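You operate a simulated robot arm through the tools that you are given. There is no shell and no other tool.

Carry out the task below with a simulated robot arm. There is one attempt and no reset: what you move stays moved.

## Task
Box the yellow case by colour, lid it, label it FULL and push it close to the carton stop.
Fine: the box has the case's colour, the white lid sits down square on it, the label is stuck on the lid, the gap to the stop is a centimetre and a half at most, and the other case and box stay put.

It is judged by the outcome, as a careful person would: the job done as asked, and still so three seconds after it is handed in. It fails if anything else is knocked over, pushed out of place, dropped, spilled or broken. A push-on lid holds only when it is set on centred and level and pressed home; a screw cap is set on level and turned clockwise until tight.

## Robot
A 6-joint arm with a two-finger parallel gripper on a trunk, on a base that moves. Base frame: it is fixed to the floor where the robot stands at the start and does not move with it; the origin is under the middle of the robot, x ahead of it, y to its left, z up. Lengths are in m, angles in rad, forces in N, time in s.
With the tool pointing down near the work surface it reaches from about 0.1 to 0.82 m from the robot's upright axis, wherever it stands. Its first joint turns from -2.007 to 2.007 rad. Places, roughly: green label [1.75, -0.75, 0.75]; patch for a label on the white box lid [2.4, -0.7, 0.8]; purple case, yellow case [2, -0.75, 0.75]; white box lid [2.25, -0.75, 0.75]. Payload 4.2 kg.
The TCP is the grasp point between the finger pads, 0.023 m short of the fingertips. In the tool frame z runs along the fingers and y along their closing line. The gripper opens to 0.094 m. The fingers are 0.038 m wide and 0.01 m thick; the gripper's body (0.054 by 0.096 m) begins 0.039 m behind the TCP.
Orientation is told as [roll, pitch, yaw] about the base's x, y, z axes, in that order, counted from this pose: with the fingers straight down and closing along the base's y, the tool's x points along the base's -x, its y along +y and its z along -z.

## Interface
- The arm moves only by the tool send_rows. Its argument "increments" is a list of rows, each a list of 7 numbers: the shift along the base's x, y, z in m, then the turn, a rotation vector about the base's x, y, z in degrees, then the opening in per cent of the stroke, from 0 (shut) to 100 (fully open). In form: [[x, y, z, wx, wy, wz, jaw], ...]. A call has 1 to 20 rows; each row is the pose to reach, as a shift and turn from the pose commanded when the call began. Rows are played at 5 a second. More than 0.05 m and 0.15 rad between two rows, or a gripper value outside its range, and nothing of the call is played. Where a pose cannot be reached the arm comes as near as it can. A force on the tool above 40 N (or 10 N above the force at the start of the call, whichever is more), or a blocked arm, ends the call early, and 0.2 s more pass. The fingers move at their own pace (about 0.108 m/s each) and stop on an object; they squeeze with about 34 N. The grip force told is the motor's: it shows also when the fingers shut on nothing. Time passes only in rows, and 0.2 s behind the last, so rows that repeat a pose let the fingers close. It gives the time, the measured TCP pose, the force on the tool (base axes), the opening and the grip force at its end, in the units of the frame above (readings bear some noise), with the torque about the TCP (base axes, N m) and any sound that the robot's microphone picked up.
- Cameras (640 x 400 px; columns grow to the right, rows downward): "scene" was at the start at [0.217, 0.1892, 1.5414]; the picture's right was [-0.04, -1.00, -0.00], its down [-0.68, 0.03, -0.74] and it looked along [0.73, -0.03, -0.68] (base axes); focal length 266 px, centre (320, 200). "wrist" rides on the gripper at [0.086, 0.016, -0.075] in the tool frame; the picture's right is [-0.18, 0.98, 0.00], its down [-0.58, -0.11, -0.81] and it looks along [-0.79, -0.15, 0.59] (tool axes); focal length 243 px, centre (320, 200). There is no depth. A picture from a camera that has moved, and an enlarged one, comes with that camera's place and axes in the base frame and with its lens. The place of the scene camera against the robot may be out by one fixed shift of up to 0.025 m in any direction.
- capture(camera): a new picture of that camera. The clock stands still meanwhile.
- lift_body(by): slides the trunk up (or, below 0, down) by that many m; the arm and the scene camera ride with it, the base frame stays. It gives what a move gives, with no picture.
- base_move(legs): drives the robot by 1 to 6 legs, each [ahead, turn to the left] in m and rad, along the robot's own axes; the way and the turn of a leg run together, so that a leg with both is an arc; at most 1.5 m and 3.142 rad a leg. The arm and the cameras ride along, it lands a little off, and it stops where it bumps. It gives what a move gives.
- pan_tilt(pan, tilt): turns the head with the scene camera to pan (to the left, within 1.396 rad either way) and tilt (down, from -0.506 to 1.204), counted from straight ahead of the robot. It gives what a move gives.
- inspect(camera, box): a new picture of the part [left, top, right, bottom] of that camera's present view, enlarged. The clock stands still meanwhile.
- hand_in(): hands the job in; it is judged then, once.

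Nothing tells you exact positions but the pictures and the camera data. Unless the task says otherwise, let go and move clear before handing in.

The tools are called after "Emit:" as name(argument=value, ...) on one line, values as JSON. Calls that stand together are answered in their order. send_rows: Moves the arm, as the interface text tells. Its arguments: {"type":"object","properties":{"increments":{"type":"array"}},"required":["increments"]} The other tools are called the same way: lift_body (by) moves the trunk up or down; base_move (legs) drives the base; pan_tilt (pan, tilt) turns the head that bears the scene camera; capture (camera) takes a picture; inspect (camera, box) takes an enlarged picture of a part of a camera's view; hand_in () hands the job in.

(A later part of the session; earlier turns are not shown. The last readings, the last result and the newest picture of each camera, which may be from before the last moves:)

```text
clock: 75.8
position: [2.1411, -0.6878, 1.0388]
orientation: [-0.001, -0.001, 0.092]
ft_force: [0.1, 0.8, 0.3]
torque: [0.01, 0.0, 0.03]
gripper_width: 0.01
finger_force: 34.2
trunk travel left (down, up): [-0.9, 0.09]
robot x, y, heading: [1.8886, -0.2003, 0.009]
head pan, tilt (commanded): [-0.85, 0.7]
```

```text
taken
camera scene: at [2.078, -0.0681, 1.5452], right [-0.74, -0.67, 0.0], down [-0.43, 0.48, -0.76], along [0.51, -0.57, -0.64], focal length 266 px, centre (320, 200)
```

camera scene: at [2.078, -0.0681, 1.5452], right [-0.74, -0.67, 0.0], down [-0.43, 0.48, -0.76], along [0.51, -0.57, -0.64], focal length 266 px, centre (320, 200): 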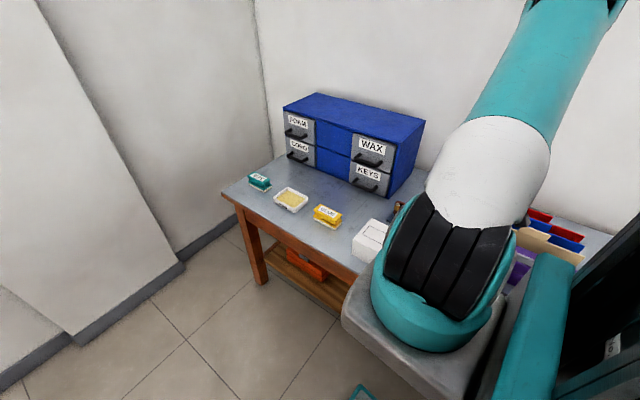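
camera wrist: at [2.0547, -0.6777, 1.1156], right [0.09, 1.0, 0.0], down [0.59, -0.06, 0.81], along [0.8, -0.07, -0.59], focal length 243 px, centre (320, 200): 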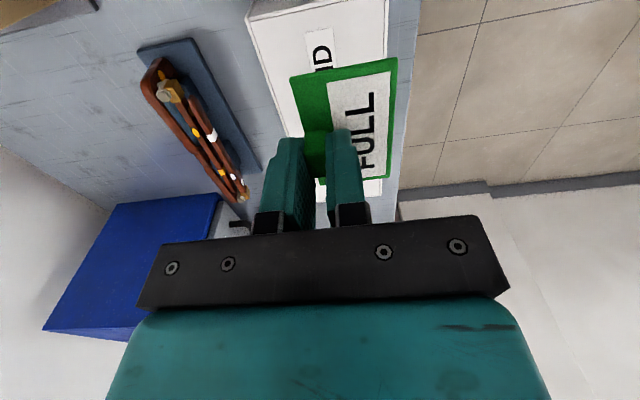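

Before laying the label I want another look at the patch from the side, so I offset the hand toward the back.

Emit:
send_rows(increments=[[0.03, -0.03, -0.015, 0, 0, 0, 0], [0.06, -0.06, -0.03, 0, 0, 0, 0], [0.09, -0.075, -0.045, 0, 0, 0, 0], [0.1, -0.08, -0.06, 0, 0, 0, 0], [0.1, -0.08, -0.06, 0, 0, 0, 0]])

Emit:
capture(camera="wrist")

Emit:
inspect(camera="wrist", box=[300, 60, 460, 220])

```text
clock: 77.0
position: [2.2438, -0.7665, 0.9802]
orientation: [0.0, -0.001, 0.091]
ft_force: [0.4, 0.0, -0.1]
torque: [0.01, -0.02, 0.02]
gripper_width: 0.0104
finger_force: 34.5
trunk travel left (down, up): [-0.9, 0.09]
robot x, y, heading: [1.8894, -0.2012, 0.011]
head pan, tilt (commanded): [-0.85, 0.7]
```

```text
taken
camera wrist: at [2.1568, -0.7587, 1.0556], right [0.09, 1.0, 0.0], down [0.59, -0.06, 0.81], along [0.8, -0.08, -0.59], focal length 243 px, centre (320, 200)
```

wrist: 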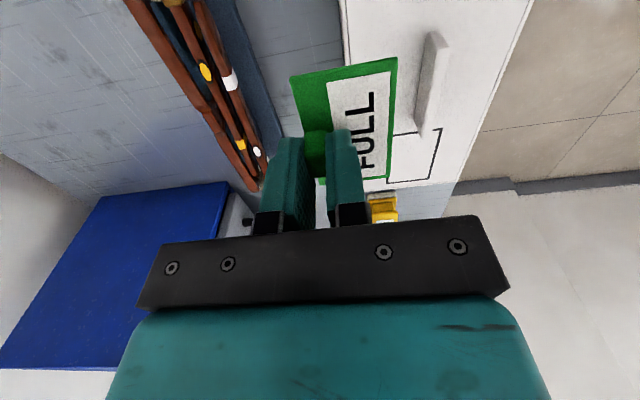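

```text
2.50 times, centred on (380, 140) of wrist
camera zoom: at [2.1568, -0.7587, 1.0556], right [0.09, 1.0, 0.0], down [0.59, -0.06, 0.81], along [0.8, -0.08, -0.59], focal length 606 px, centre (170, 350)
```

zoom: 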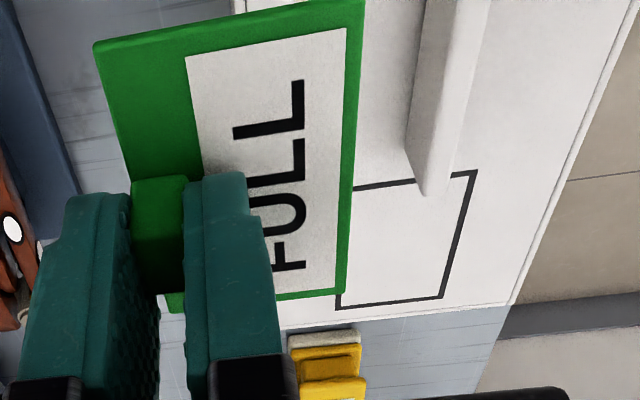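

The patch centre comes out at (2.380, -0.669) from both views. I'll move over it, then lower to just above the lid.

Emit:
send_rows(increments=[[0.03, 0.02, 0, 0, 0, -0.2, 0], [0.065, 0.04, 0, 0, 0, -0.4, 0], [0.1, 0.06, 0, 0, 0, -0.7, 0], [0.137, 0.082, 0, 0, 0, -0.7, 0], [0.137, 0.082, -0.04, 0, 0, -0.7, 0], [0.137, 0.082, -0.07, 0, 0, -0.7, 0], [0.137, 0.082, -0.09, 0, 0, -0.7, 0], [0.137, 0.082, -0.1, 0, 0, -0.7, 0], [0.137, 0.082, -0.1, 0, 0, -0.7, 0]])

Emit:
capture(camera="wrist")

Emit:
inspect(camera="wrist", box=[230, 20, 430, 220])

Emit:
inspect(camera="scene", box=[330, 180, 430, 280])

```text
clock: 79.0
position: [2.3784, -0.685, 0.8785]
orientation: [-0.001, 0.001, 0.079]
ft_force: [-0.1, 0.0, 0.1]
torque: [-0.03, 0.05, 0.02]
gripper_width: 0.0101
finger_force: 34.2
trunk travel left (down, up): [-0.9, 0.09]
robot x, y, heading: [1.888, -0.201, 0.008]
head pan, tilt (commanded): [-0.85, 0.7]
```

```text
taken
camera wrist: at [2.2912, -0.676, 0.9542], right [0.11, 0.99, 0.0], down [0.59, -0.06, 0.81], along [0.8, -0.08, -0.59], focal length 243 px, centre (320, 200)
```

wrist: 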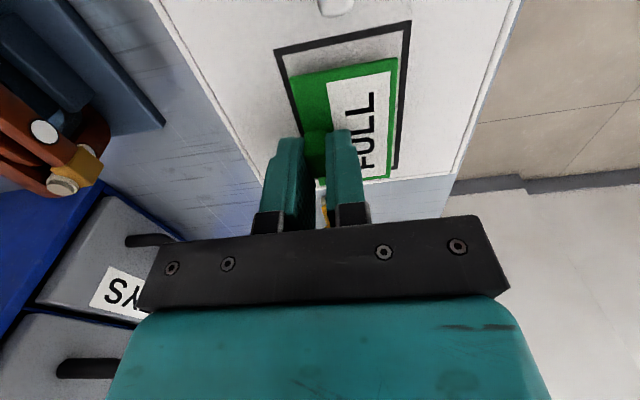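

```text
2.00 times, centred on (330, 120) of wrist
camera zoom: at [2.2912, -0.676, 0.9542], right [0.11, 0.99, 0.0], down [0.59, -0.06, 0.81], along [0.8, -0.08, -0.59], focal length 485 px, centre (300, 360)
```

zoom: 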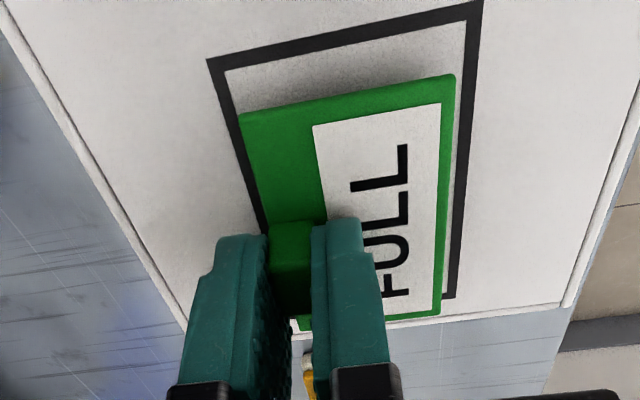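

```text
4.00 times, centred on (380, 230) of scene
camera zoom: at [2.078, -0.0682, 1.5452], right [-0.74, -0.67, 0.0], down [-0.43, 0.48, -0.76], along [0.51, -0.57, -0.64], focal length 1063 px, centre (80, 80)
```

zoom: 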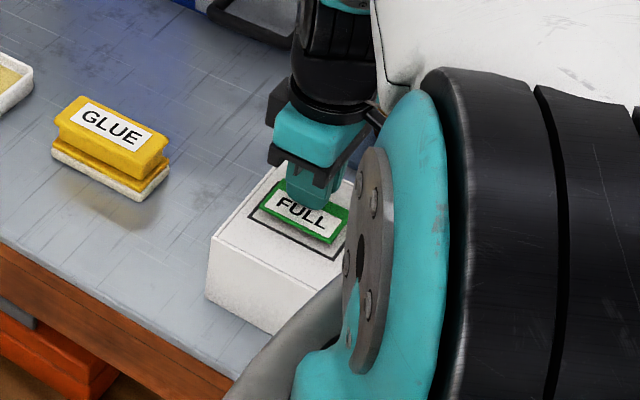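

The label is centred over the patch within a couple of millimetres. Lowering onto the lid in small steps.

Emit:
send_rows(increments=[[0, 0, -0.004, 0, 0, 0, 0], [0, 0, -0.007, 0, 0, 0, 0], [0, 0, -0.009, 0, 0, 0, 0]])

Emit:
inspect(camera="wrist", box=[230, 20, 430, 220])

```text
clock: 79.8
position: [2.3781, -0.684, 0.8699]
orientation: [0.001, 0.002, 0.079]
ft_force: [0.2, 0.3, 0.3]
torque: [0.0, 0.02, 0.01]
gripper_width: 0.0102
finger_force: 33.9
trunk travel left (down, up): [-0.9, 0.09]
robot x, y, heading: [1.8894, -0.2012, 0.011]
head pan, tilt (commanded): [-0.85, 0.7]
```

```text
2.00 times, centred on (330, 120) of wrist
camera zoom: at [2.292, -0.6749, 0.946], right [0.11, 0.99, 0.0], down [0.59, -0.06, 0.81], along [0.8, -0.08, -0.59], focal length 485 px, centre (300, 360)
```

zoom: 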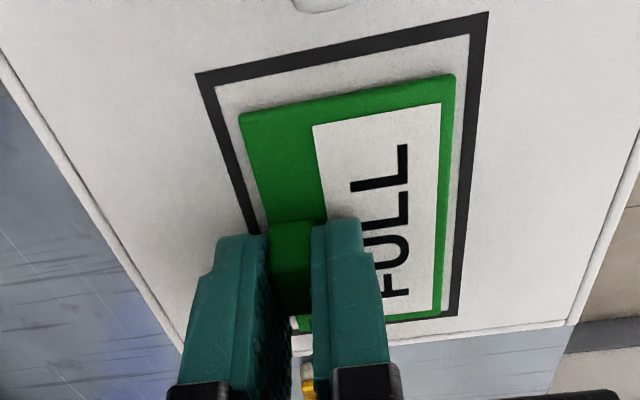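

Slightly too far in +x by about 3 mm; I correct and lower to contact with a light press.

Emit:
send_rows(increments=[[-0.003, 0, 0, 0, 0, 0, 0], [-0.003, 0, -0.002, 0, 0, 0, 0], [-0.003, 0, -0.004, 0, 0, 0, 0], [-0.003, 0, -0.005, 0, 0, 0, 0]])

Emit:
inspect(camera="wrist", box=[230, 20, 430, 220])

```text
clock: 80.8
position: [2.3763, -0.6862, 0.867]
orientation: [-0.003, -0.003, 0.08]
ft_force: [-2.0, 3.8, 39.1]
torque: [0.23, 0.29, -0.01]
gripper_width: 0.0102
finger_force: 34.1
trunk travel left (down, up): [-0.9, 0.09]
robot x, y, heading: [1.8904, -0.199, 0.009]
head pan, tilt (commanded): [-0.85, 0.7]
```

```text
2.00 times, centred on (330, 120) of wrist
camera zoom: at [2.2888, -0.6749, 0.9441], right [0.11, 0.99, 0.0], down [0.59, -0.06, 0.81], along [0.8, -0.09, -0.59], focal length 485 px, centre (300, 360)
```

zoom: 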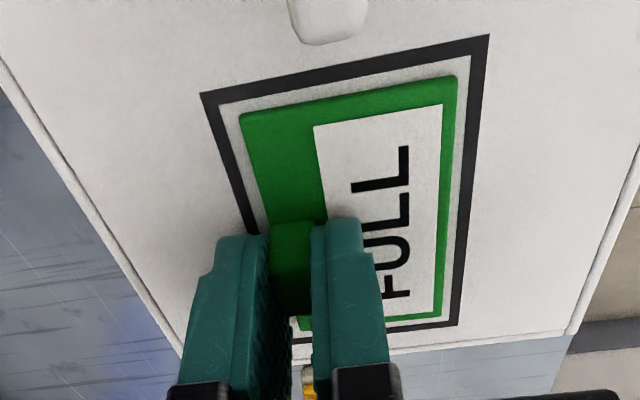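

The label is pressed flat on the patch (39 N). Before letting go I'll relax and lift very slightly to feel whether it holds by itself.

Emit:
send_rows(increments=[[0, 0, 0.003, 0, 0, 0, 0], [0, 0, 0.005, 0, 0, 0, 0], [0, 0, 0.007, 0, 0, 0, 0], [0, 0, 0.009, 0, 0, 0, 0]])

Emit:
inspect(camera="wrist", box=[230, 20, 430, 220])

Emit:
inspect(camera="scene", box=[340, 190, 410, 250])

```text
clock: 81.8
position: [2.3742, -0.6838, 0.8739]
orientation: [0.002, 0.001, 0.077]
ft_force: [0.0, -0.1, -0.9]
torque: [-0.04, -0.06, 0.03]
gripper_width: 0.0102
finger_force: 33.9
trunk travel left (down, up): [-0.9, 0.09]
robot x, y, heading: [1.8929, -0.198, 0.009]
head pan, tilt (commanded): [-0.85, 0.7]
```

```text
2.00 times, centred on (330, 120) of wrist
camera zoom: at [2.2885, -0.6742, 0.9498], right [0.11, 0.99, 0.0], down [0.59, -0.06, 0.81], along [0.8, -0.08, -0.59], focal length 485 px, centre (300, 360)
```

zoom: 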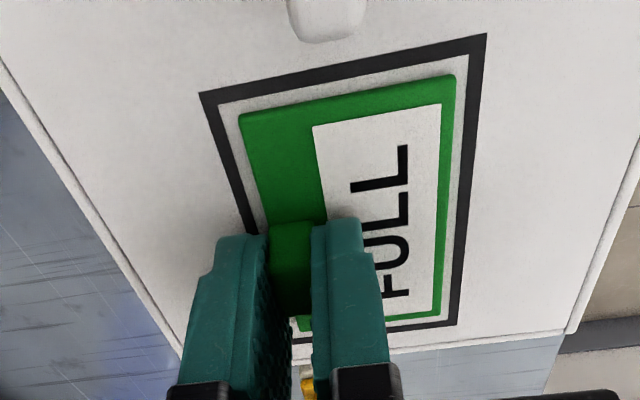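

```text
6.67 times, centred on (375, 220) of scene
camera zoom: at [2.0781, -0.0682, 1.5451], right [-0.74, -0.67, 0.0], down [-0.43, 0.48, -0.76], along [0.51, -0.57, -0.64], focal length 1772 px, centre (-47, 67)
```

zoom: 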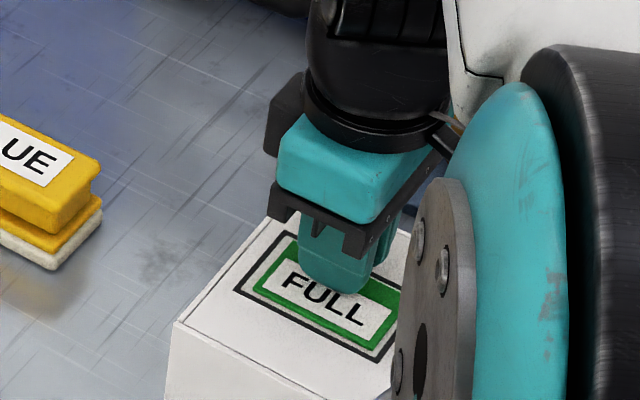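

The lid's end follows the label up — the label is stuck fast already, so no glue is needed. I'll lower the lid back flat and let go.

Emit:
send_rows(increments=[[0, 0, -0.003, 0, 0, 0, 0], [0, 0, -0.006, 0, 0, 0, 0], [0, 0, -0.0065, 0, 0, 0, 0]])

```text
clock: 82.5
position: [2.3749, -0.6843, 0.869]
orientation: [-0.001, -0.001, 0.082]
ft_force: [-1.8, 3.7, 11.6]
torque: [0.09, 0.06, 0.01]
gripper_width: 0.0102
finger_force: 34.2
trunk travel left (down, up): [-0.9, 0.09]
robot x, y, heading: [1.8889, -0.2008, 0.011]
head pan, tilt (commanded): [-0.85, 0.7]
```

Emit:
send_rows(increments=[[0, 0, 0.001, 0, 0, 0, 0], [0, 0, 0.001, 0, 0, 0, 20], [0, 0, 0.001, 0, 0, 0, 40], [0, 0, 0.001, 0, 0, 0, 40], [0, 0, 0.02, 0, 0, 0, 40], [0, 0, 0.06, 0, 0, 0, 40], [0, 0, 0.1, 0, 0, 0, 40], [0, 0, 0.1, 0, 0, 0, 60]])

Emit:
capture(camera="wrist")

Emit:
inspect(camera="scene", box=[340, 190, 410, 250])

```text
clock: 84.3
position: [2.3741, -0.6854, 0.9695]
orientation: [-0.001, 0.0, 0.082]
ft_force: [0.5, -0.5, 1.1]
torque: [0.02, 0.0, -0.02]
gripper_width: 0.0563
finger_force: 0.1
trunk travel left (down, up): [-0.9, 0.09]
robot x, y, heading: [1.8894, -0.1989, 0.005]
head pan, tilt (commanded): [-0.85, 0.7]
```

```text
taken
camera wrist: at [2.2881, -0.675, 1.0457], right [0.11, 0.99, 0.0], down [0.59, -0.06, 0.81], along [0.8, -0.08, -0.59], focal length 243 px, centre (320, 200)
```

wrist: 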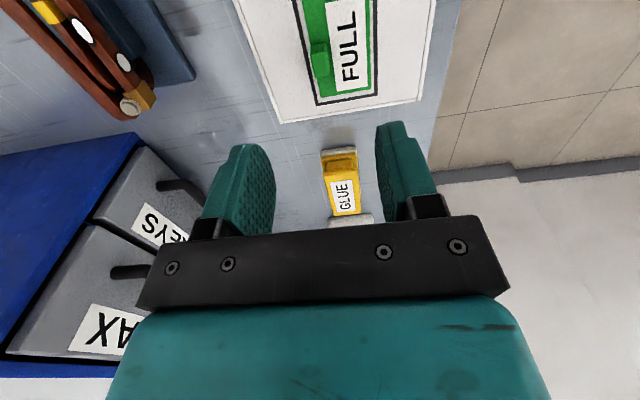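

```text
6.67 times, centred on (375, 220) of scene
camera zoom: at [2.078, -0.0681, 1.5452], right [-0.74, -0.67, 0.0], down [-0.43, 0.48, -0.76], along [0.51, -0.57, -0.64], focal length 1772 px, centre (-47, 67)
```

zoom: 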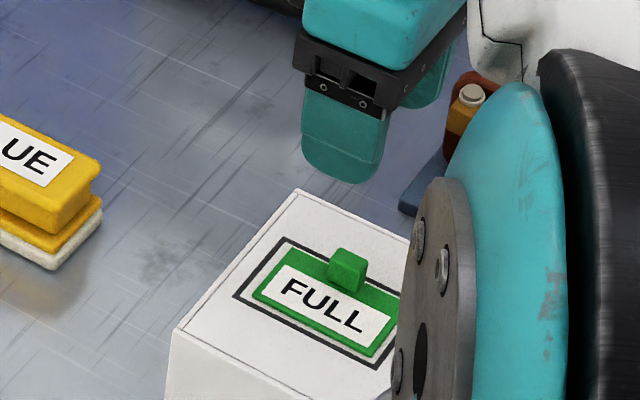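

The label sits on the patch and held. Now the lid: I'll move back over its knob for a close look.

Emit:
send_rows(increments=[[-0.04, 0.002, 0, 0, 0, 0, 60], [-0.08, 0.004, 0, 0, 0, 0, 60], [-0.12, 0.006, 0, 0, 0, 0, 60], [-0.14, 0.006, 0, 0, 0, 0, 60], [-0.14, 0.006, 0, 0, 0, 0, 60]])

Emit:
capture(camera="wrist")

Emit:
inspect(camera="wrist", box=[200, 0, 440, 200])

```text
clock: 85.5
position: [2.236, -0.6788, 0.9691]
orientation: [0.0, 0.001, 0.08]
ft_force: [-0.3, 0.3, 0.1]
torque: [-0.01, 0.0, 0.0]
gripper_width: 0.0565
finger_force: 0.0
trunk travel left (down, up): [-0.9, 0.09]
robot x, y, heading: [1.8894, -0.1996, 0.006]
head pan, tilt (commanded): [-0.85, 0.7]
```

```text
taken
camera wrist: at [2.1493, -0.6689, 1.0444], right [0.11, 0.99, 0.0], down [0.59, -0.06, 0.81], along [0.8, -0.08, -0.59], focal length 243 px, centre (320, 200)
```

wrist: 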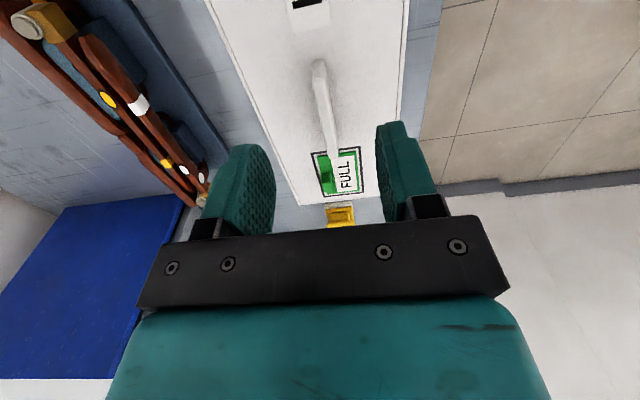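

```text
2.00 times, centred on (320, 100) of wrist
camera zoom: at [2.1493, -0.6689, 1.0444], right [0.11, 0.99, 0.0], down [0.59, -0.06, 0.81], along [0.8, -0.08, -0.59], focal length 485 px, centre (320, 400)
```

zoom: 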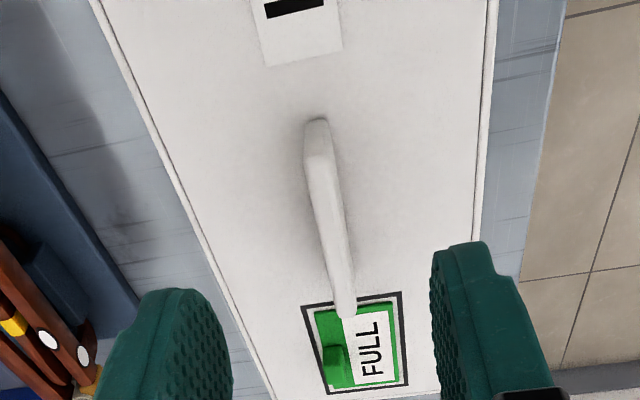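

The knob is centred on the lid at about (2.279, -0.677), its top at z ≈ 0.868. I'll go down over it and check.

Emit:
send_rows(increments=[[0.022, 0.001, -0.02, 0, 0, 0, 60], [0.043, 0.0018, -0.04, 0, 0, 0, 60], [0.043, 0.0018, -0.065, 0, 0, 0, 50], [0.043, 0.0018, -0.085, 0, 0, 0, 50], [0.043, 0.0018, -0.085, 0, 0, 0, 50]])

Emit:
inspect(camera="wrist", box=[200, 20, 440, 220])

```text
clock: 86.8
position: [2.2788, -0.6771, 0.8825]
orientation: [0.0, 0.0, 0.08]
ft_force: [0.4, 0.6, -0.6]
torque: [-0.02, 0.02, 0.0]
gripper_width: 0.0468
finger_force: 0.0
trunk travel left (down, up): [-0.9, 0.09]
robot x, y, heading: [1.8909, -0.1968, 0.009]
head pan, tilt (commanded): [-0.85, 0.7]
```

```text
2.00 times, centred on (320, 120) of wrist
camera zoom: at [2.1923, -0.6665, 0.9588], right [0.11, 0.99, 0.0], down [0.59, -0.06, 0.81], along [0.8, -0.08, -0.59], focal length 485 px, centre (320, 360)
```

zoom: 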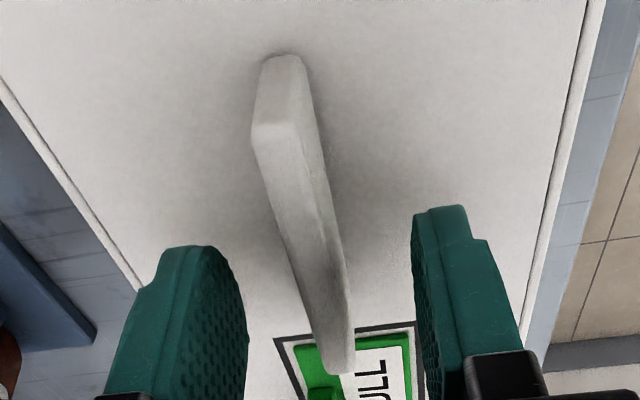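

The knob is between the fingers. Lower to z ≈ 0.865 and close.

Emit:
send_rows(increments=[[0, 0.001, -0.01, 0, 0, 0, 50], [0, 0.001, -0.017, 0, 0, 0, 50], [0, 0.001, -0.017, 0, 0, 0, 50]])

Emit:
inspect(camera="wrist", box=[200, 20, 440, 220])

```text
clock: 87.5
position: [2.2784, -0.6764, 0.8649]
orientation: [-0.001, 0.0, 0.08]
ft_force: [0.1, 0.2, -0.4]
torque: [-0.02, -0.02, 0.0]
gripper_width: 0.047
finger_force: 0.0
trunk travel left (down, up): [-0.9, 0.09]
robot x, y, heading: [1.8925, -0.1971, 0.005]
head pan, tilt (commanded): [-0.85, 0.7]
```

```text
2.00 times, centred on (320, 120) of wrist
camera zoom: at [2.1917, -0.6664, 0.9419], right [0.11, 0.99, 0.0], down [0.59, -0.06, 0.81], along [0.8, -0.08, -0.59], focal length 485 px, centre (320, 360)
```

zoom: 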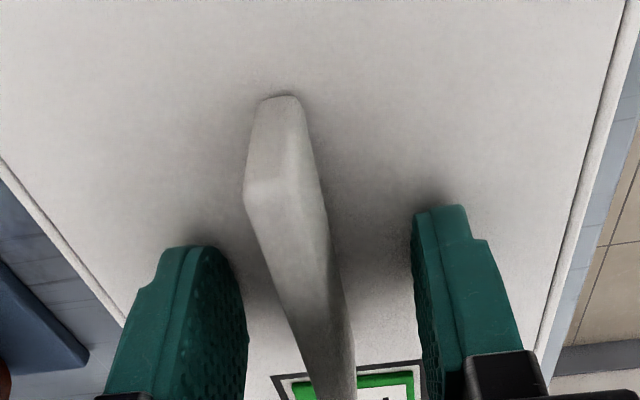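

Emit:
send_rows(increments=[[0, 0, 0, 0, 0, 0, 25], [0, 0, 0, 0, 0, 0, 0], [0, 0, 0, 0, 0, 0, 0], [0, 0, 0, 0, 0, 0, 0], [0, 0, 0, 0, 0, 0, 0]])

Emit:
inspect(camera="wrist", box=[120, 0, 520, 240])

```text
clock: 88.8
position: [2.2797, -0.6751, 0.866]
orientation: [0.002, -0.001, 0.08]
ft_force: [1.0, -0.2, -0.3]
torque: [-0.05, -0.08, 0.02]
gripper_width: 0.0094
finger_force: 34.4
trunk travel left (down, up): [-0.9, 0.09]
robot x, y, heading: [1.8933, -0.1973, 0.006]
head pan, tilt (commanded): [-0.85, 0.7]
```

```text
1.60 times, centred on (320, 120) of wrist
camera zoom: at [2.1918, -0.6664, 0.942], right [0.11, 0.99, 0.0], down [0.59, -0.06, 0.81], along [0.8, -0.08, -0.59], focal length 388 px, centre (320, 328)
```

zoom: 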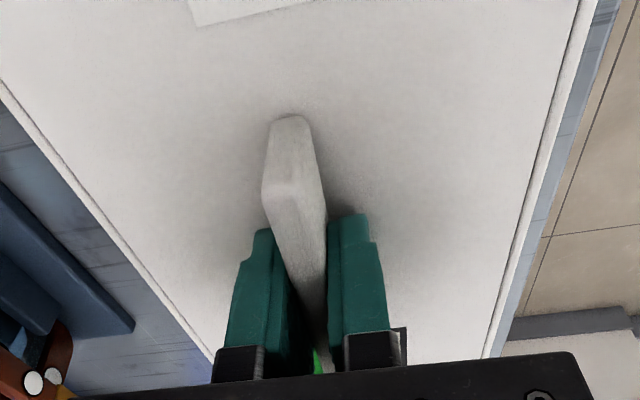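

The knob is gripped and the lid looks symmetric about the fingers. I'll lift gently and check weight and level.

Emit:
send_rows(increments=[[0, 0, 0.003, 0, 0, 0, 0], [0, 0, 0.008, 0, 0, 0, 0], [0, 0, 0.015, 0, 0, 0, 0], [0, 0, 0.03, 0, 0, 0, 0], [0, 0, 0.05, 0, 0, 0, 0], [0, 0, 0.05, 0, 0, 0, 0]])

Emit:
capture(camera="wrist")

Emit:
capture(camera="scene")

```text
clock: 90.2
position: [2.2786, -0.6747, 0.916]
orientation: [0.0, 0.001, 0.08]
ft_force: [0.0, -0.6, -1.1]
torque: [0.02, 0.02, 0.01]
gripper_width: 0.0093
finger_force: 33.8
trunk travel left (down, up): [-0.9, 0.09]
robot x, y, heading: [1.8907, -0.1989, 0.013]
head pan, tilt (commanded): [-0.85, 0.7]
```

```text
taken
camera wrist: at [2.1915, -0.6651, 0.9922], right [0.11, 0.99, 0.0], down [0.59, -0.06, 0.81], along [0.8, -0.08, -0.59], focal length 243 px, centre (320, 200)
```

wrist: 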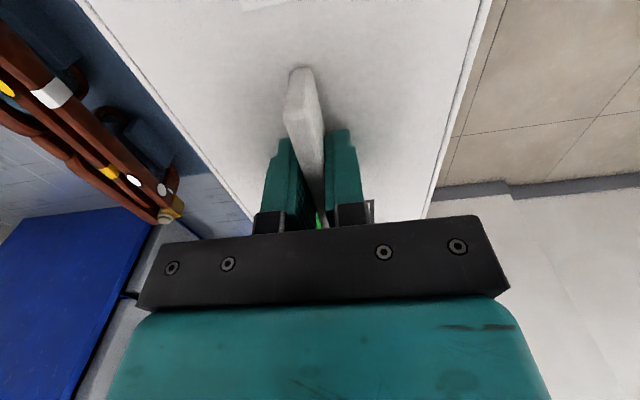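

```text
taken
camera scene: at [2.0781, -0.0682, 1.5452], right [-0.74, -0.67, 0.0], down [-0.43, 0.48, -0.76], along [0.51, -0.57, -0.64], focal length 266 px, centre (320, 200)
```

scene: 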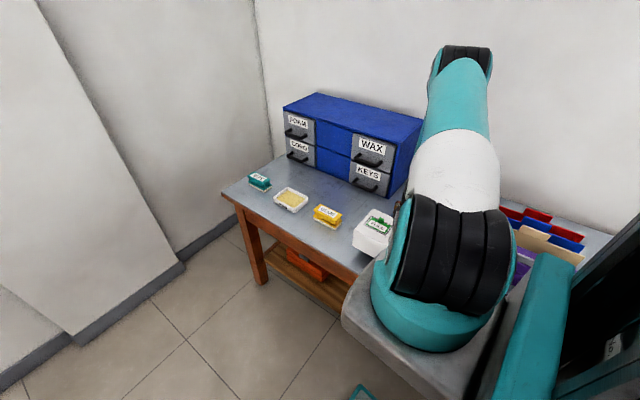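

The lid is up and level (≈1 N). I'll raise it and drive back to the box.

Emit:
send_rows(increments=[[0, 0, 0.04, 0, 0, 0, 0], [0, 0, 0.08, 0, 0, 0, 0], [0, 0, 0.12, 0, 0, 0, 0], [0, 0, 0.16, 0, 0, 0, 0], [0, 0, 0.19, 0, 0, 0, 0]])

Emit:
base_move(legs=[[-1.34, 0]])

Emit:
capture(camera="scene")

Emit:
capture(camera="wrist")

```text
clock: 91.3
position: [2.2784, -0.6773, 1.1066]
orientation: [0.001, -0.001, 0.081]
ft_force: [0.2, -0.4, -0.4]
torque: [-0.01, -0.02, 0.02]
gripper_width: 0.0094
finger_force: 33.8
trunk travel left (down, up): [-0.9, 0.09]
robot x, y, heading: [1.8872, -0.1983, 0.004]
head pan, tilt (commanded): [-0.85, 0.7]
```

```text
clock: 98.0
position: [0.9759, -0.6995, 1.1064]
orientation: [0.0, 0.001, 0.117]
ft_force: [0.8, 0.0, -1.5]
torque: [0.01, -0.01, -0.03]
gripper_width: 0.0094
finger_force: 33.6
trunk travel left (down, up): [-0.9, 0.09]
robot x, y, heading: [0.5686, -0.2366, 0.045]
head pan, tilt (commanded): [-0.85, 0.7]
```

```text
taken
camera scene: at [0.7525, -0.0977, 1.5452], right [-0.72, -0.69, 0.0], down [-0.45, 0.46, -0.76], along [0.53, -0.55, -0.64], focal length 266 px, centre (320, 200)
```

scene: 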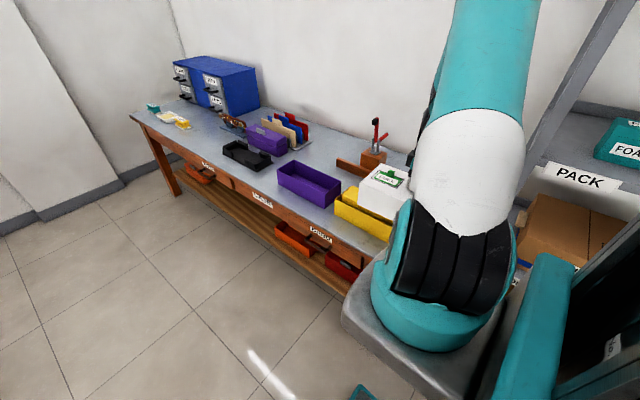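

```text
taken
camera wrist: at [0.8889, -0.6931, 1.1827], right [0.07, 1.0, 0.0], down [0.59, -0.04, 0.81], along [0.8, -0.06, -0.59], focal length 243 px, centre (320, 200)
```

wrist: 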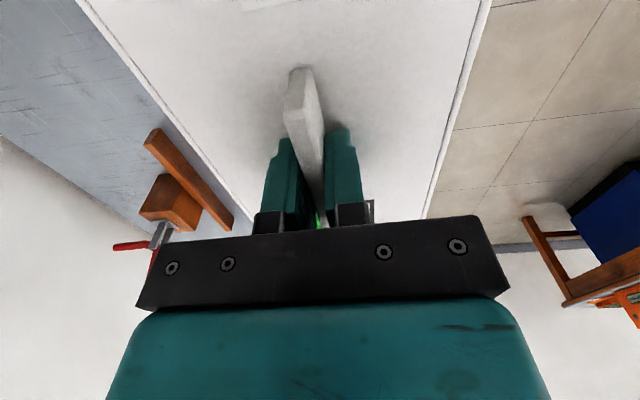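

The heading drifted a little (+0.045 rad), no matter. I'll bring the lid over the box with yaw matched to the box and stay above the case's handle.

Emit:
send_rows(increments=[[0.04, -0.02, 0, 0, 0, -0.4, 0], [0.08, -0.04, 0, 0, 0, -0.8, 0], [0.12, -0.06, 0, 0, 0, -1.2, 0], [0.155, -0.08, 0, 0, 0, -1.6, 0], [0.189, -0.102, 0, 0, 0, -2.1, 0], [0.189, -0.102, -0.03, 0, 0, -2.1, 0], [0.189, -0.102, -0.06, 0, 0, -2.1, 0], [0.189, -0.102, -0.08, 0, 0, -2.1, 0], [0.189, -0.102, -0.08, 0, 0, -2.1, 0]])

Emit:
capture(camera="scene")

Emit:
inspect(camera="scene", box=[310, 130, 430, 240])

Emit:
capture(camera="wrist")

```text
clock: 100.0
position: [1.1651, -0.8009, 1.028]
orientation: [-0.001, 0.0, 0.08]
ft_force: [-0.2, -0.4, -1.0]
torque: [-0.03, 0.01, 0.02]
gripper_width: 0.0097
finger_force: 34.3
trunk travel left (down, up): [-0.9, 0.09]
robot x, y, heading: [0.5723, -0.2308, 0.047]
head pan, tilt (commanded): [-0.85, 0.7]
```

```text
taken
camera scene: at [0.7526, -0.0977, 1.5452], right [-0.72, -0.69, 0.0], down [-0.45, 0.46, -0.76], along [0.53, -0.55, -0.64], focal length 266 px, centre (320, 200)
```

scene: 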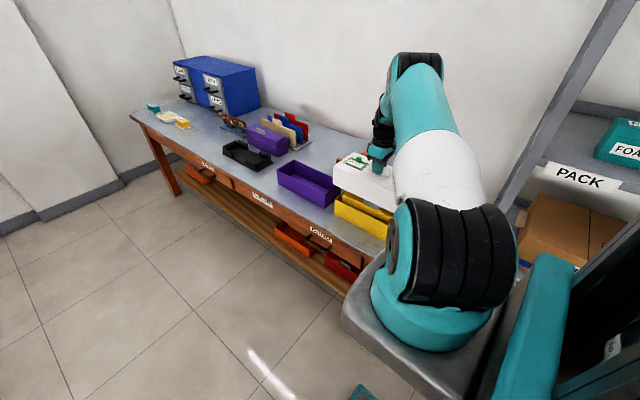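

```text
3.64 times, centred on (370, 185) of scene
camera zoom: at [0.7526, -0.0977, 1.5452], right [-0.72, -0.69, 0.0], down [-0.45, 0.46, -0.76], along [0.53, -0.55, -0.64], focal length 966 px, centre (138, 254)
```

zoom: 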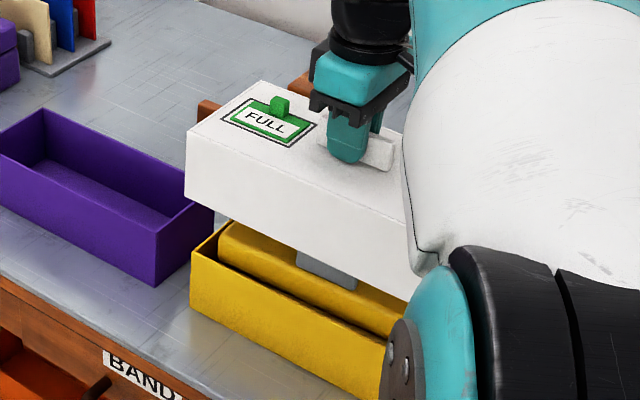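

```text
taken
camera wrist: at [1.079, -0.7917, 1.1038], right [0.11, 0.99, 0.0], down [0.59, -0.06, 0.81], along [0.8, -0.08, -0.59], focal length 243 px, centre (320, 200)
```

wrist: 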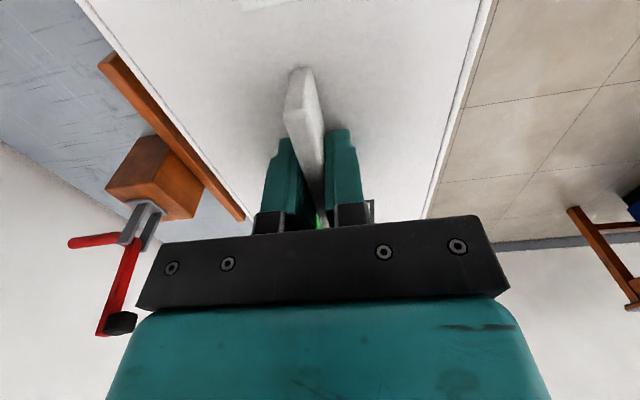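

I have a clear view of the lid's +x end and front over the box. I'll zoom to compare lid and box corners.

Emit:
inspect(camera="scene", box=[325, 150, 375, 220])

Emit:
inspect(camera="scene", box=[350, 180, 440, 260])

```text
5.71 times, centred on (350, 185) of scene
camera zoom: at [0.7526, -0.0977, 1.5452], right [-0.72, -0.69, 0.0], down [-0.45, 0.46, -0.76], along [0.53, -0.55, -0.64], focal length 1518 px, centre (149, 286)
```

zoom: 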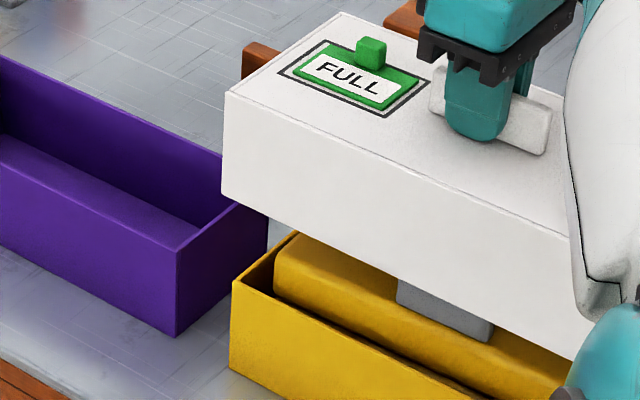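

```text
5.00 times, centred on (395, 220) of scene
camera zoom: at [0.7526, -0.0977, 1.5452], right [-0.72, -0.69, 0.0], down [-0.45, 0.46, -0.76], along [0.53, -0.55, -0.64], focal length 1329 px, centre (-55, 100)
```

zoom: 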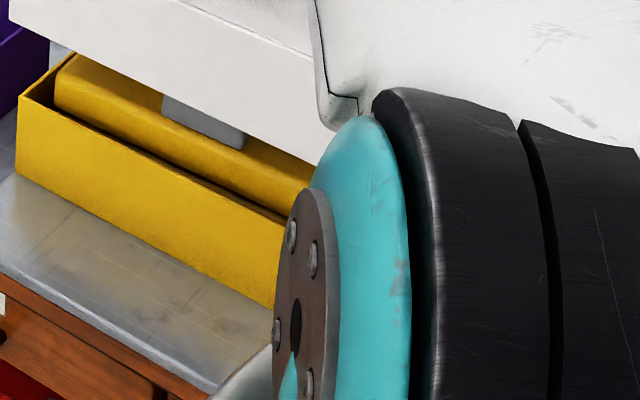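

Lid and box are close to centred; I'll lower until the lid's bottom edge is just above the rim to compare them at nearly the same height.

Emit:
send_rows(increments=[[0, 0, -0.02, 0, 0, 0, 0], [0, 0, -0.04, 0, 0, 0, 0], [0, 0, -0.055, 0, 0, 0, 0], [0, 0, -0.066, 0, 0, 0, 0], [0, 0, -0.066, 0, 0, 0, 0]])

Emit:
inspect(camera="scene", box=[325, 160, 375, 220])

Emit:
inspect(camera="scene", box=[325, 185, 365, 215])

Emit:
inspect(camera="scene", box=[370, 200, 410, 230])

```text
clock: 101.2
position: [1.1656, -0.8025, 0.9606]
orientation: [0.001, -0.001, 0.081]
ft_force: [-0.1, -0.3, -0.7]
torque: [0.0, 0.03, 0.0]
gripper_width: 0.0095
finger_force: 33.9
trunk travel left (down, up): [-0.9, 0.09]
robot x, y, heading: [0.5679, -0.2363, 0.047]
head pan, tilt (commanded): [-0.85, 0.7]
```

```text
6.67 times, centred on (350, 190) of scene
camera zoom: at [0.7526, -0.0977, 1.5452], right [-0.72, -0.69, 0.0], down [-0.45, 0.46, -0.76], along [0.53, -0.55, -0.64], focal length 1772 px, centre (120, 267)
```

zoom: 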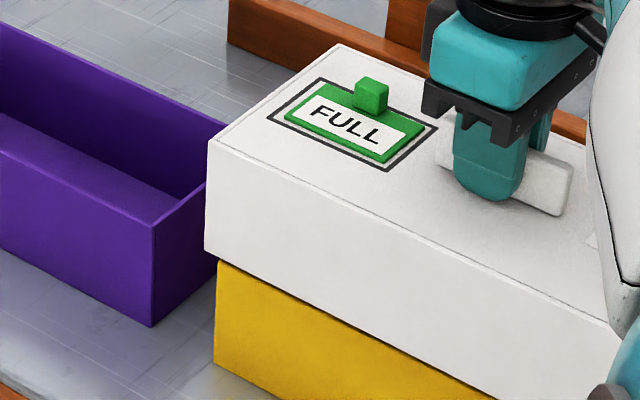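

```text
13.33 times, centred on (345, 200) of scene
camera zoom: at [0.7526, -0.0977, 1.5452], right [-0.72, -0.69, 0.0], down [-0.45, 0.46, -0.76], along [0.53, -0.55, -0.64], focal length 3543 px, centre (-13, 200)
```

zoom: 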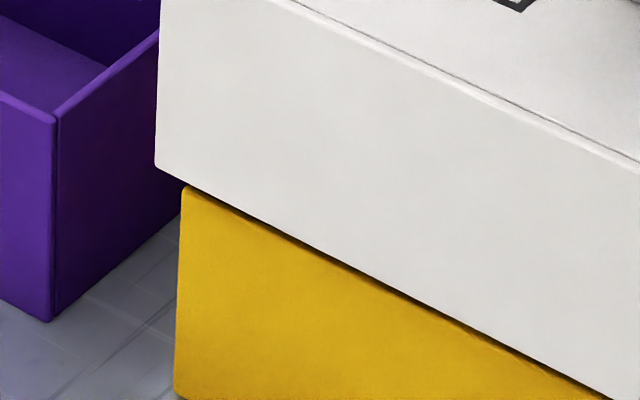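

```text
13.33 times, centred on (390, 215) of scene
camera zoom: at [0.7526, -0.0977, 1.5452], right [-0.72, -0.69, 0.0], down [-0.45, 0.46, -0.76], along [0.53, -0.55, -0.64], focal length 3543 px, centre (-613, 0)
```

zoom: 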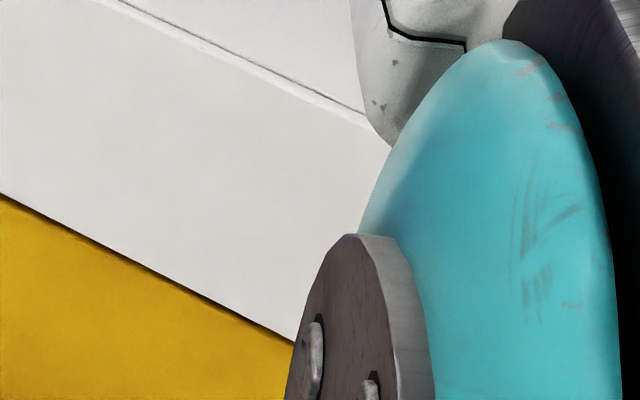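

The lid overhangs the box's corner by about 5–7 mm lengthwise and 7–10 mm in front, which is what a centred lid should show. I'll lower a few millimetres more, carefully.

Emit:
send_rows(increments=[[0, 0, -0.003, 0, 0, 0, 0], [0, 0, -0.006, 0, 0, 0, 0], [0, 0, -0.008, 0, 0, 0, 0], [0, 0, -0.008, 0, 0, 0, 0]])

Emit:
inspect(camera="scene", box=[325, 185, 365, 215])

Emit:
inspect(camera="scene", box=[370, 200, 410, 230])

```text
clock: 102.2
position: [1.1647, -0.8024, 0.951]
orientation: [0.001, 0.001, 0.079]
ft_force: [-0.1, 1.0, -1.1]
torque: [0.02, -0.02, -0.03]
gripper_width: 0.0093
finger_force: 34.0
trunk travel left (down, up): [-0.9, 0.09]
robot x, y, heading: [0.5658, -0.2375, 0.053]
head pan, tilt (commanded): [-0.85, 0.7]
```

```text
13.33 times, centred on (345, 200) of scene
camera zoom: at [0.7526, -0.0977, 1.5452], right [-0.72, -0.69, 0.0], down [-0.45, 0.46, -0.76], along [0.53, -0.55, -0.64], focal length 3543 px, centre (-13, 200)
```

zoom: 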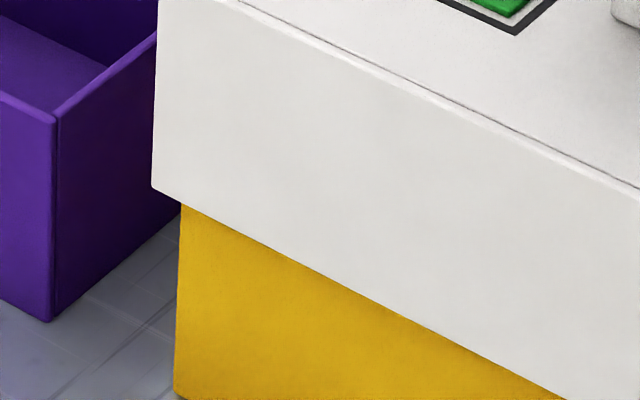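

```text
13.33 times, centred on (390, 215) of scene
camera zoom: at [0.7526, -0.0977, 1.5452], right [-0.72, -0.69, 0.0], down [-0.45, 0.46, -0.76], along [0.53, -0.55, -0.64], focal length 3543 px, centre (-613, 0)
```

zoom: 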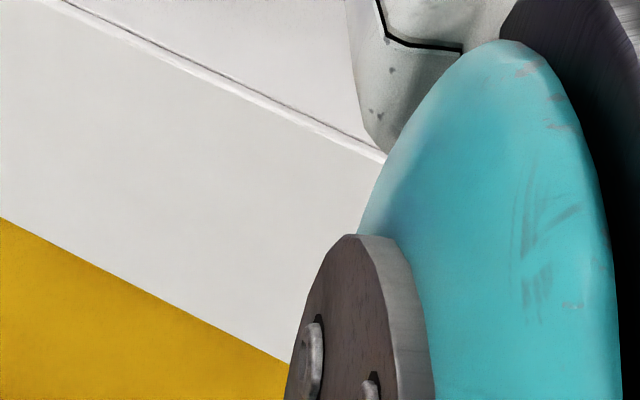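

Overhang now reads about 6 mm lengthwise and 9 mm in front — centred. Continuing down gently, watching the force.

Emit:
send_rows(increments=[[0, 0, -0.002, 0, 0, 0, 0], [0, 0, -0.004, 0, 0, 0, 0], [0, 0, -0.006, 0, 0, 0, 0], [0, 0, -0.008, 0, 0, 0, 0]])

Emit:
inspect(camera="scene", box=[325, 185, 365, 215])

```text
clock: 103.2
position: [1.1664, -0.8001, 0.9458]
orientation: [-0.001, -0.001, 0.081]
ft_force: [-0.3, 0.0, -0.4]
torque: [-0.02, -0.01, 0.0]
gripper_width: 0.0092
finger_force: 34.4
trunk travel left (down, up): [-0.9, 0.09]
robot x, y, heading: [0.5664, -0.2385, 0.042]
head pan, tilt (commanded): [-0.85, 0.7]
```

```text
13.33 times, centred on (345, 200) of scene
camera zoom: at [0.7525, -0.0977, 1.5452], right [-0.72, -0.69, 0.0], down [-0.45, 0.46, -0.76], along [0.53, -0.55, -0.64], focal length 3543 px, centre (-13, 200)
```

zoom: 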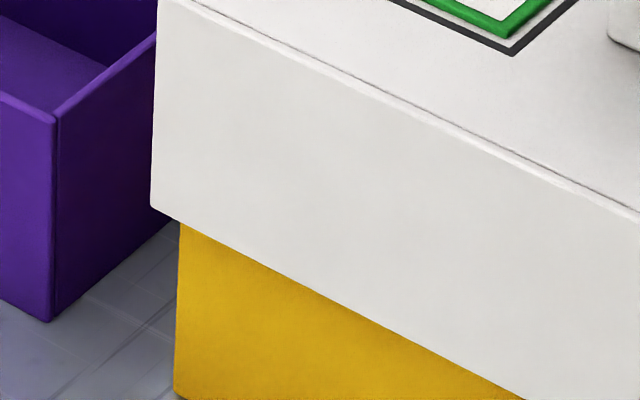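

The lid's edge has passed below the rim without contact. Continuing.

Emit:
send_rows(increments=[[0, 0, -0.002, 0, 0, 0, 0], [0, 0, -0.004, 0, 0, 0, 0], [0, 0, -0.006, 0, 0, 0, 0], [0, 0, -0.008, 0, 0, 0, 0]])

Emit:
inspect(camera="scene", box=[325, 185, 365, 215])

```text
clock: 104.2
position: [1.1646, -0.8014, 0.9363]
orientation: [0.0, 0.003, 0.081]
ft_force: [-0.2, 1.5, -1.4]
torque: [-0.02, 0.03, 0.01]
gripper_width: 0.0093
finger_force: 34.4
trunk travel left (down, up): [-0.9, 0.09]
robot x, y, heading: [0.5689, -0.2371, 0.048]
head pan, tilt (commanded): [-0.85, 0.7]
```

```text
13.33 times, centred on (345, 200) of scene
camera zoom: at [0.7525, -0.0977, 1.5452], right [-0.72, -0.69, 0.0], down [-0.45, 0.46, -0.76], along [0.53, -0.55, -0.64], focal length 3543 px, centre (-13, 200)
```

zoom: 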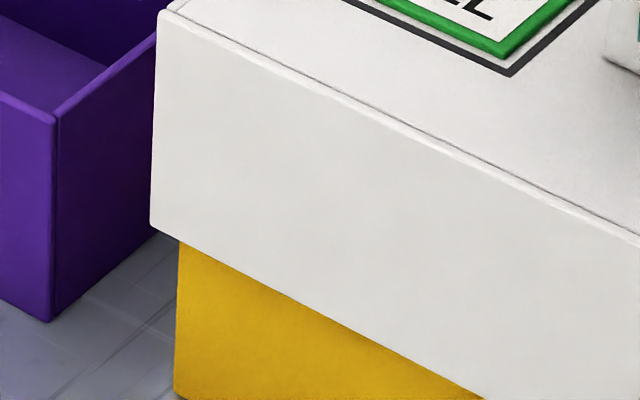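

Still free; going on in 2 mm steps until it seats.

Emit:
send_rows(increments=[[0, 0, -0.002, 0, 0, 0, 0], [0, 0, -0.004, 0, 0, 0, 0], [0, 0, -0.006, 0, 0, 0, 0], [0, 0, -0.008, 0, 0, 0, 0]])

Emit:
inspect(camera="scene", box=[325, 185, 365, 215])

```text
clock: 105.2
position: [1.1656, -0.8014, 0.929]
orientation: [0.0, -0.001, 0.08]
ft_force: [-0.2, 1.2, 0.1]
torque: [-0.01, -0.23, 0.04]
gripper_width: 0.0093
finger_force: 34.0
trunk travel left (down, up): [-0.9, 0.09]
robot x, y, heading: [0.5679, -0.237, 0.053]
head pan, tilt (commanded): [-0.85, 0.7]
```

```text
13.33 times, centred on (345, 200) of scene
camera zoom: at [0.7525, -0.0976, 1.5452], right [-0.72, -0.69, 0.0], down [-0.45, 0.46, -0.76], along [0.53, -0.55, -0.64], focal length 3543 px, centre (-13, 200)
```

zoom: 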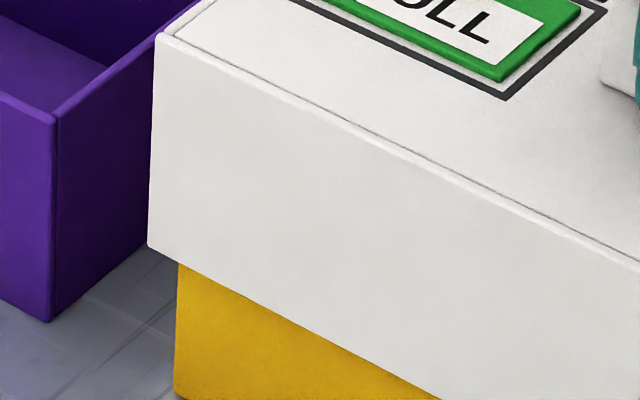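

A light touch at the +x end now (torque −0.23). I'll look at the whole lid before pressing.

Emit:
inspect(camera="scene", box=[315, 150, 435, 240])

Emit:
capture(camera="wrist")

Emit:
inspect(camera="wrist", box=[120, 0, 520, 240])

```text
4.44 times, centred on (375, 195) of scene
camera zoom: at [0.7525, -0.0976, 1.5452], right [-0.72, -0.69, 0.0], down [-0.45, 0.46, -0.76], along [0.53, -0.55, -0.64], focal length 1181 px, centre (76, 222)
```

zoom: 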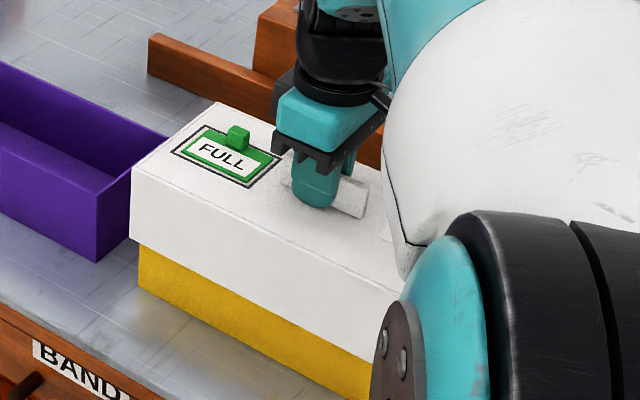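

```text
taken
camera wrist: at [1.0782, -0.7914, 1.005], right [0.1, 0.99, 0.0], down [0.59, -0.06, 0.81], along [0.8, -0.08, -0.59], focal length 243 px, centre (320, 200)
```

wrist: 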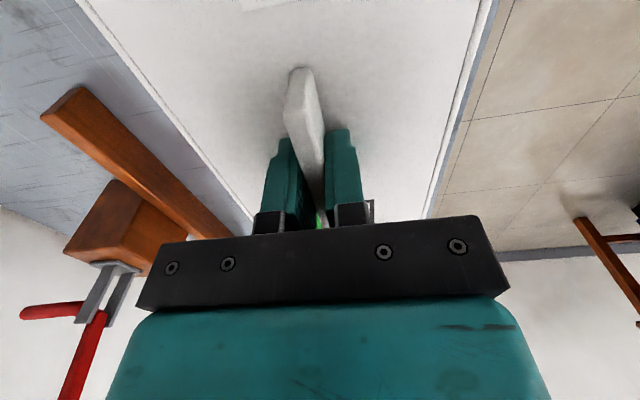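

```text
1.60 times, centred on (320, 120) of wrist
camera zoom: at [1.0782, -0.7914, 1.005], right [0.1, 0.99, 0.0], down [0.59, -0.06, 0.81], along [0.8, -0.08, -0.59], focal length 388 px, centre (320, 328)
```

zoom: 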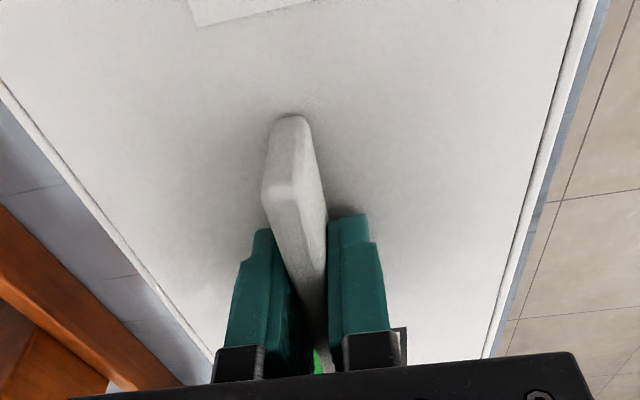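

It looks level and square. I'll press on down in 1 mm steps.

Emit:
send_rows(increments=[[0, 0, -0.001, 0, 0, 0, 0], [0, 0, -0.002, 0, 0, 0, 0], [0, 0, -0.003, 0, 0, 0, 0], [0, 0, -0.004, 0, 0, 0, 0]])

Emit:
inspect(camera="scene", box=[325, 185, 365, 215])

```text
clock: 106.3
position: [1.1669, -0.8033, 0.9284]
orientation: [-0.005, -0.003, 0.082]
ft_force: [-0.5, 1.1, 15.8]
torque: [0.19, 0.87, -0.03]
gripper_width: 0.0096
finger_force: 33.8
trunk travel left (down, up): [-0.9, 0.09]
robot x, y, heading: [0.57, -0.2324, 0.052]
head pan, tilt (commanded): [-0.85, 0.7]
stopped in row 4: the force on the tool passed its limit at 41 N (the readings are from after the stop); the commanded pose is now the measured one
```

```text
13.33 times, centred on (345, 200) of scene
camera zoom: at [0.7519, -0.0969, 1.5449], right [-0.72, -0.69, 0.0], down [-0.45, 0.46, -0.77], along [0.53, -0.55, -0.64], focal length 3543 px, centre (-13, 200)
```

zoom: 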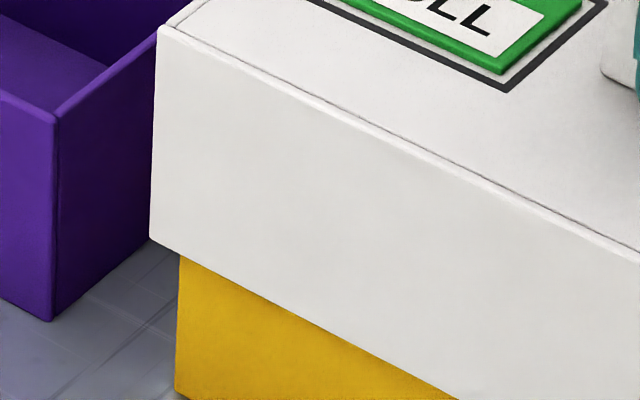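

The lid stopped against something solid (41 N) with about 2 cm overlap. I'll check whether it's level along its length before pressing further.

Emit:
inspect(camera="scene", box=[360, 200, 410, 240])

Emit:
inspect(camera="scene", box=[320, 150, 440, 240])

Emit:
inspect(camera="wrist", box=[120, 0, 520, 240])

```text
10.00 times, centred on (385, 220) of scene
camera zoom: at [0.7519, -0.0969, 1.5449], right [-0.72, -0.69, 0.0], down [-0.45, 0.46, -0.77], along [0.53, -0.55, -0.64], focal length 2657 px, centre (-330, 0)
```

zoom: 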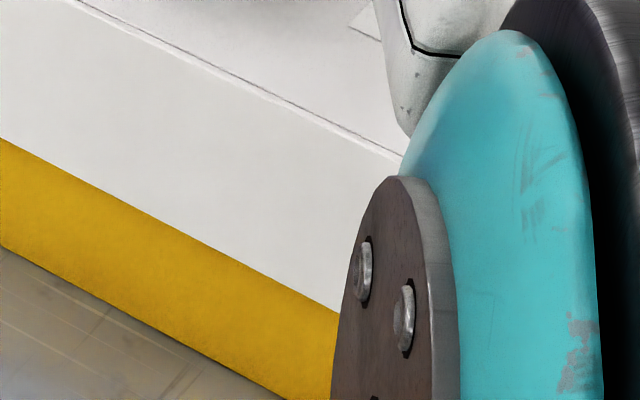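

```text
4.44 times, centred on (380, 195) of scene
camera zoom: at [0.7519, -0.0969, 1.5449], right [-0.72, -0.69, 0.0], down [-0.45, 0.46, -0.77], along [0.53, -0.55, -0.64], focal length 1181 px, centre (53, 222)
```

zoom: 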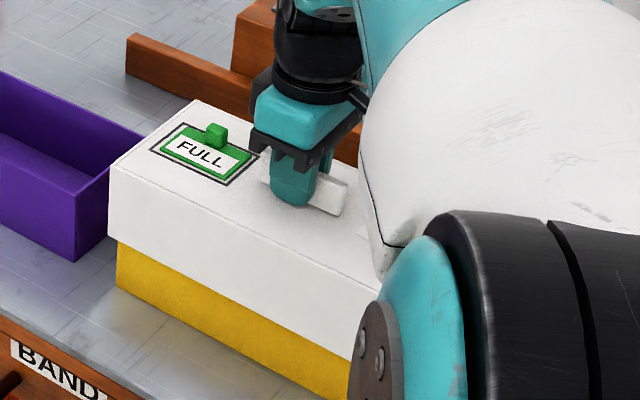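

```text
1.60 times, centred on (320, 120) of wrist
camera zoom: at [1.0798, -0.7935, 1.0044], right [0.1, 0.99, 0.0], down [0.58, -0.06, 0.81], along [0.8, -0.09, -0.59], focal length 388 px, centre (320, 328)
```

zoom: 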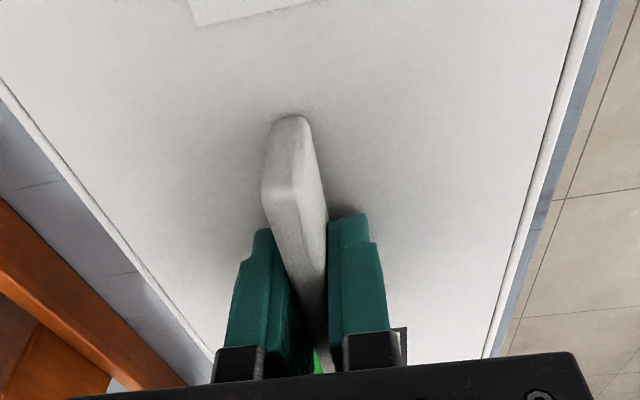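

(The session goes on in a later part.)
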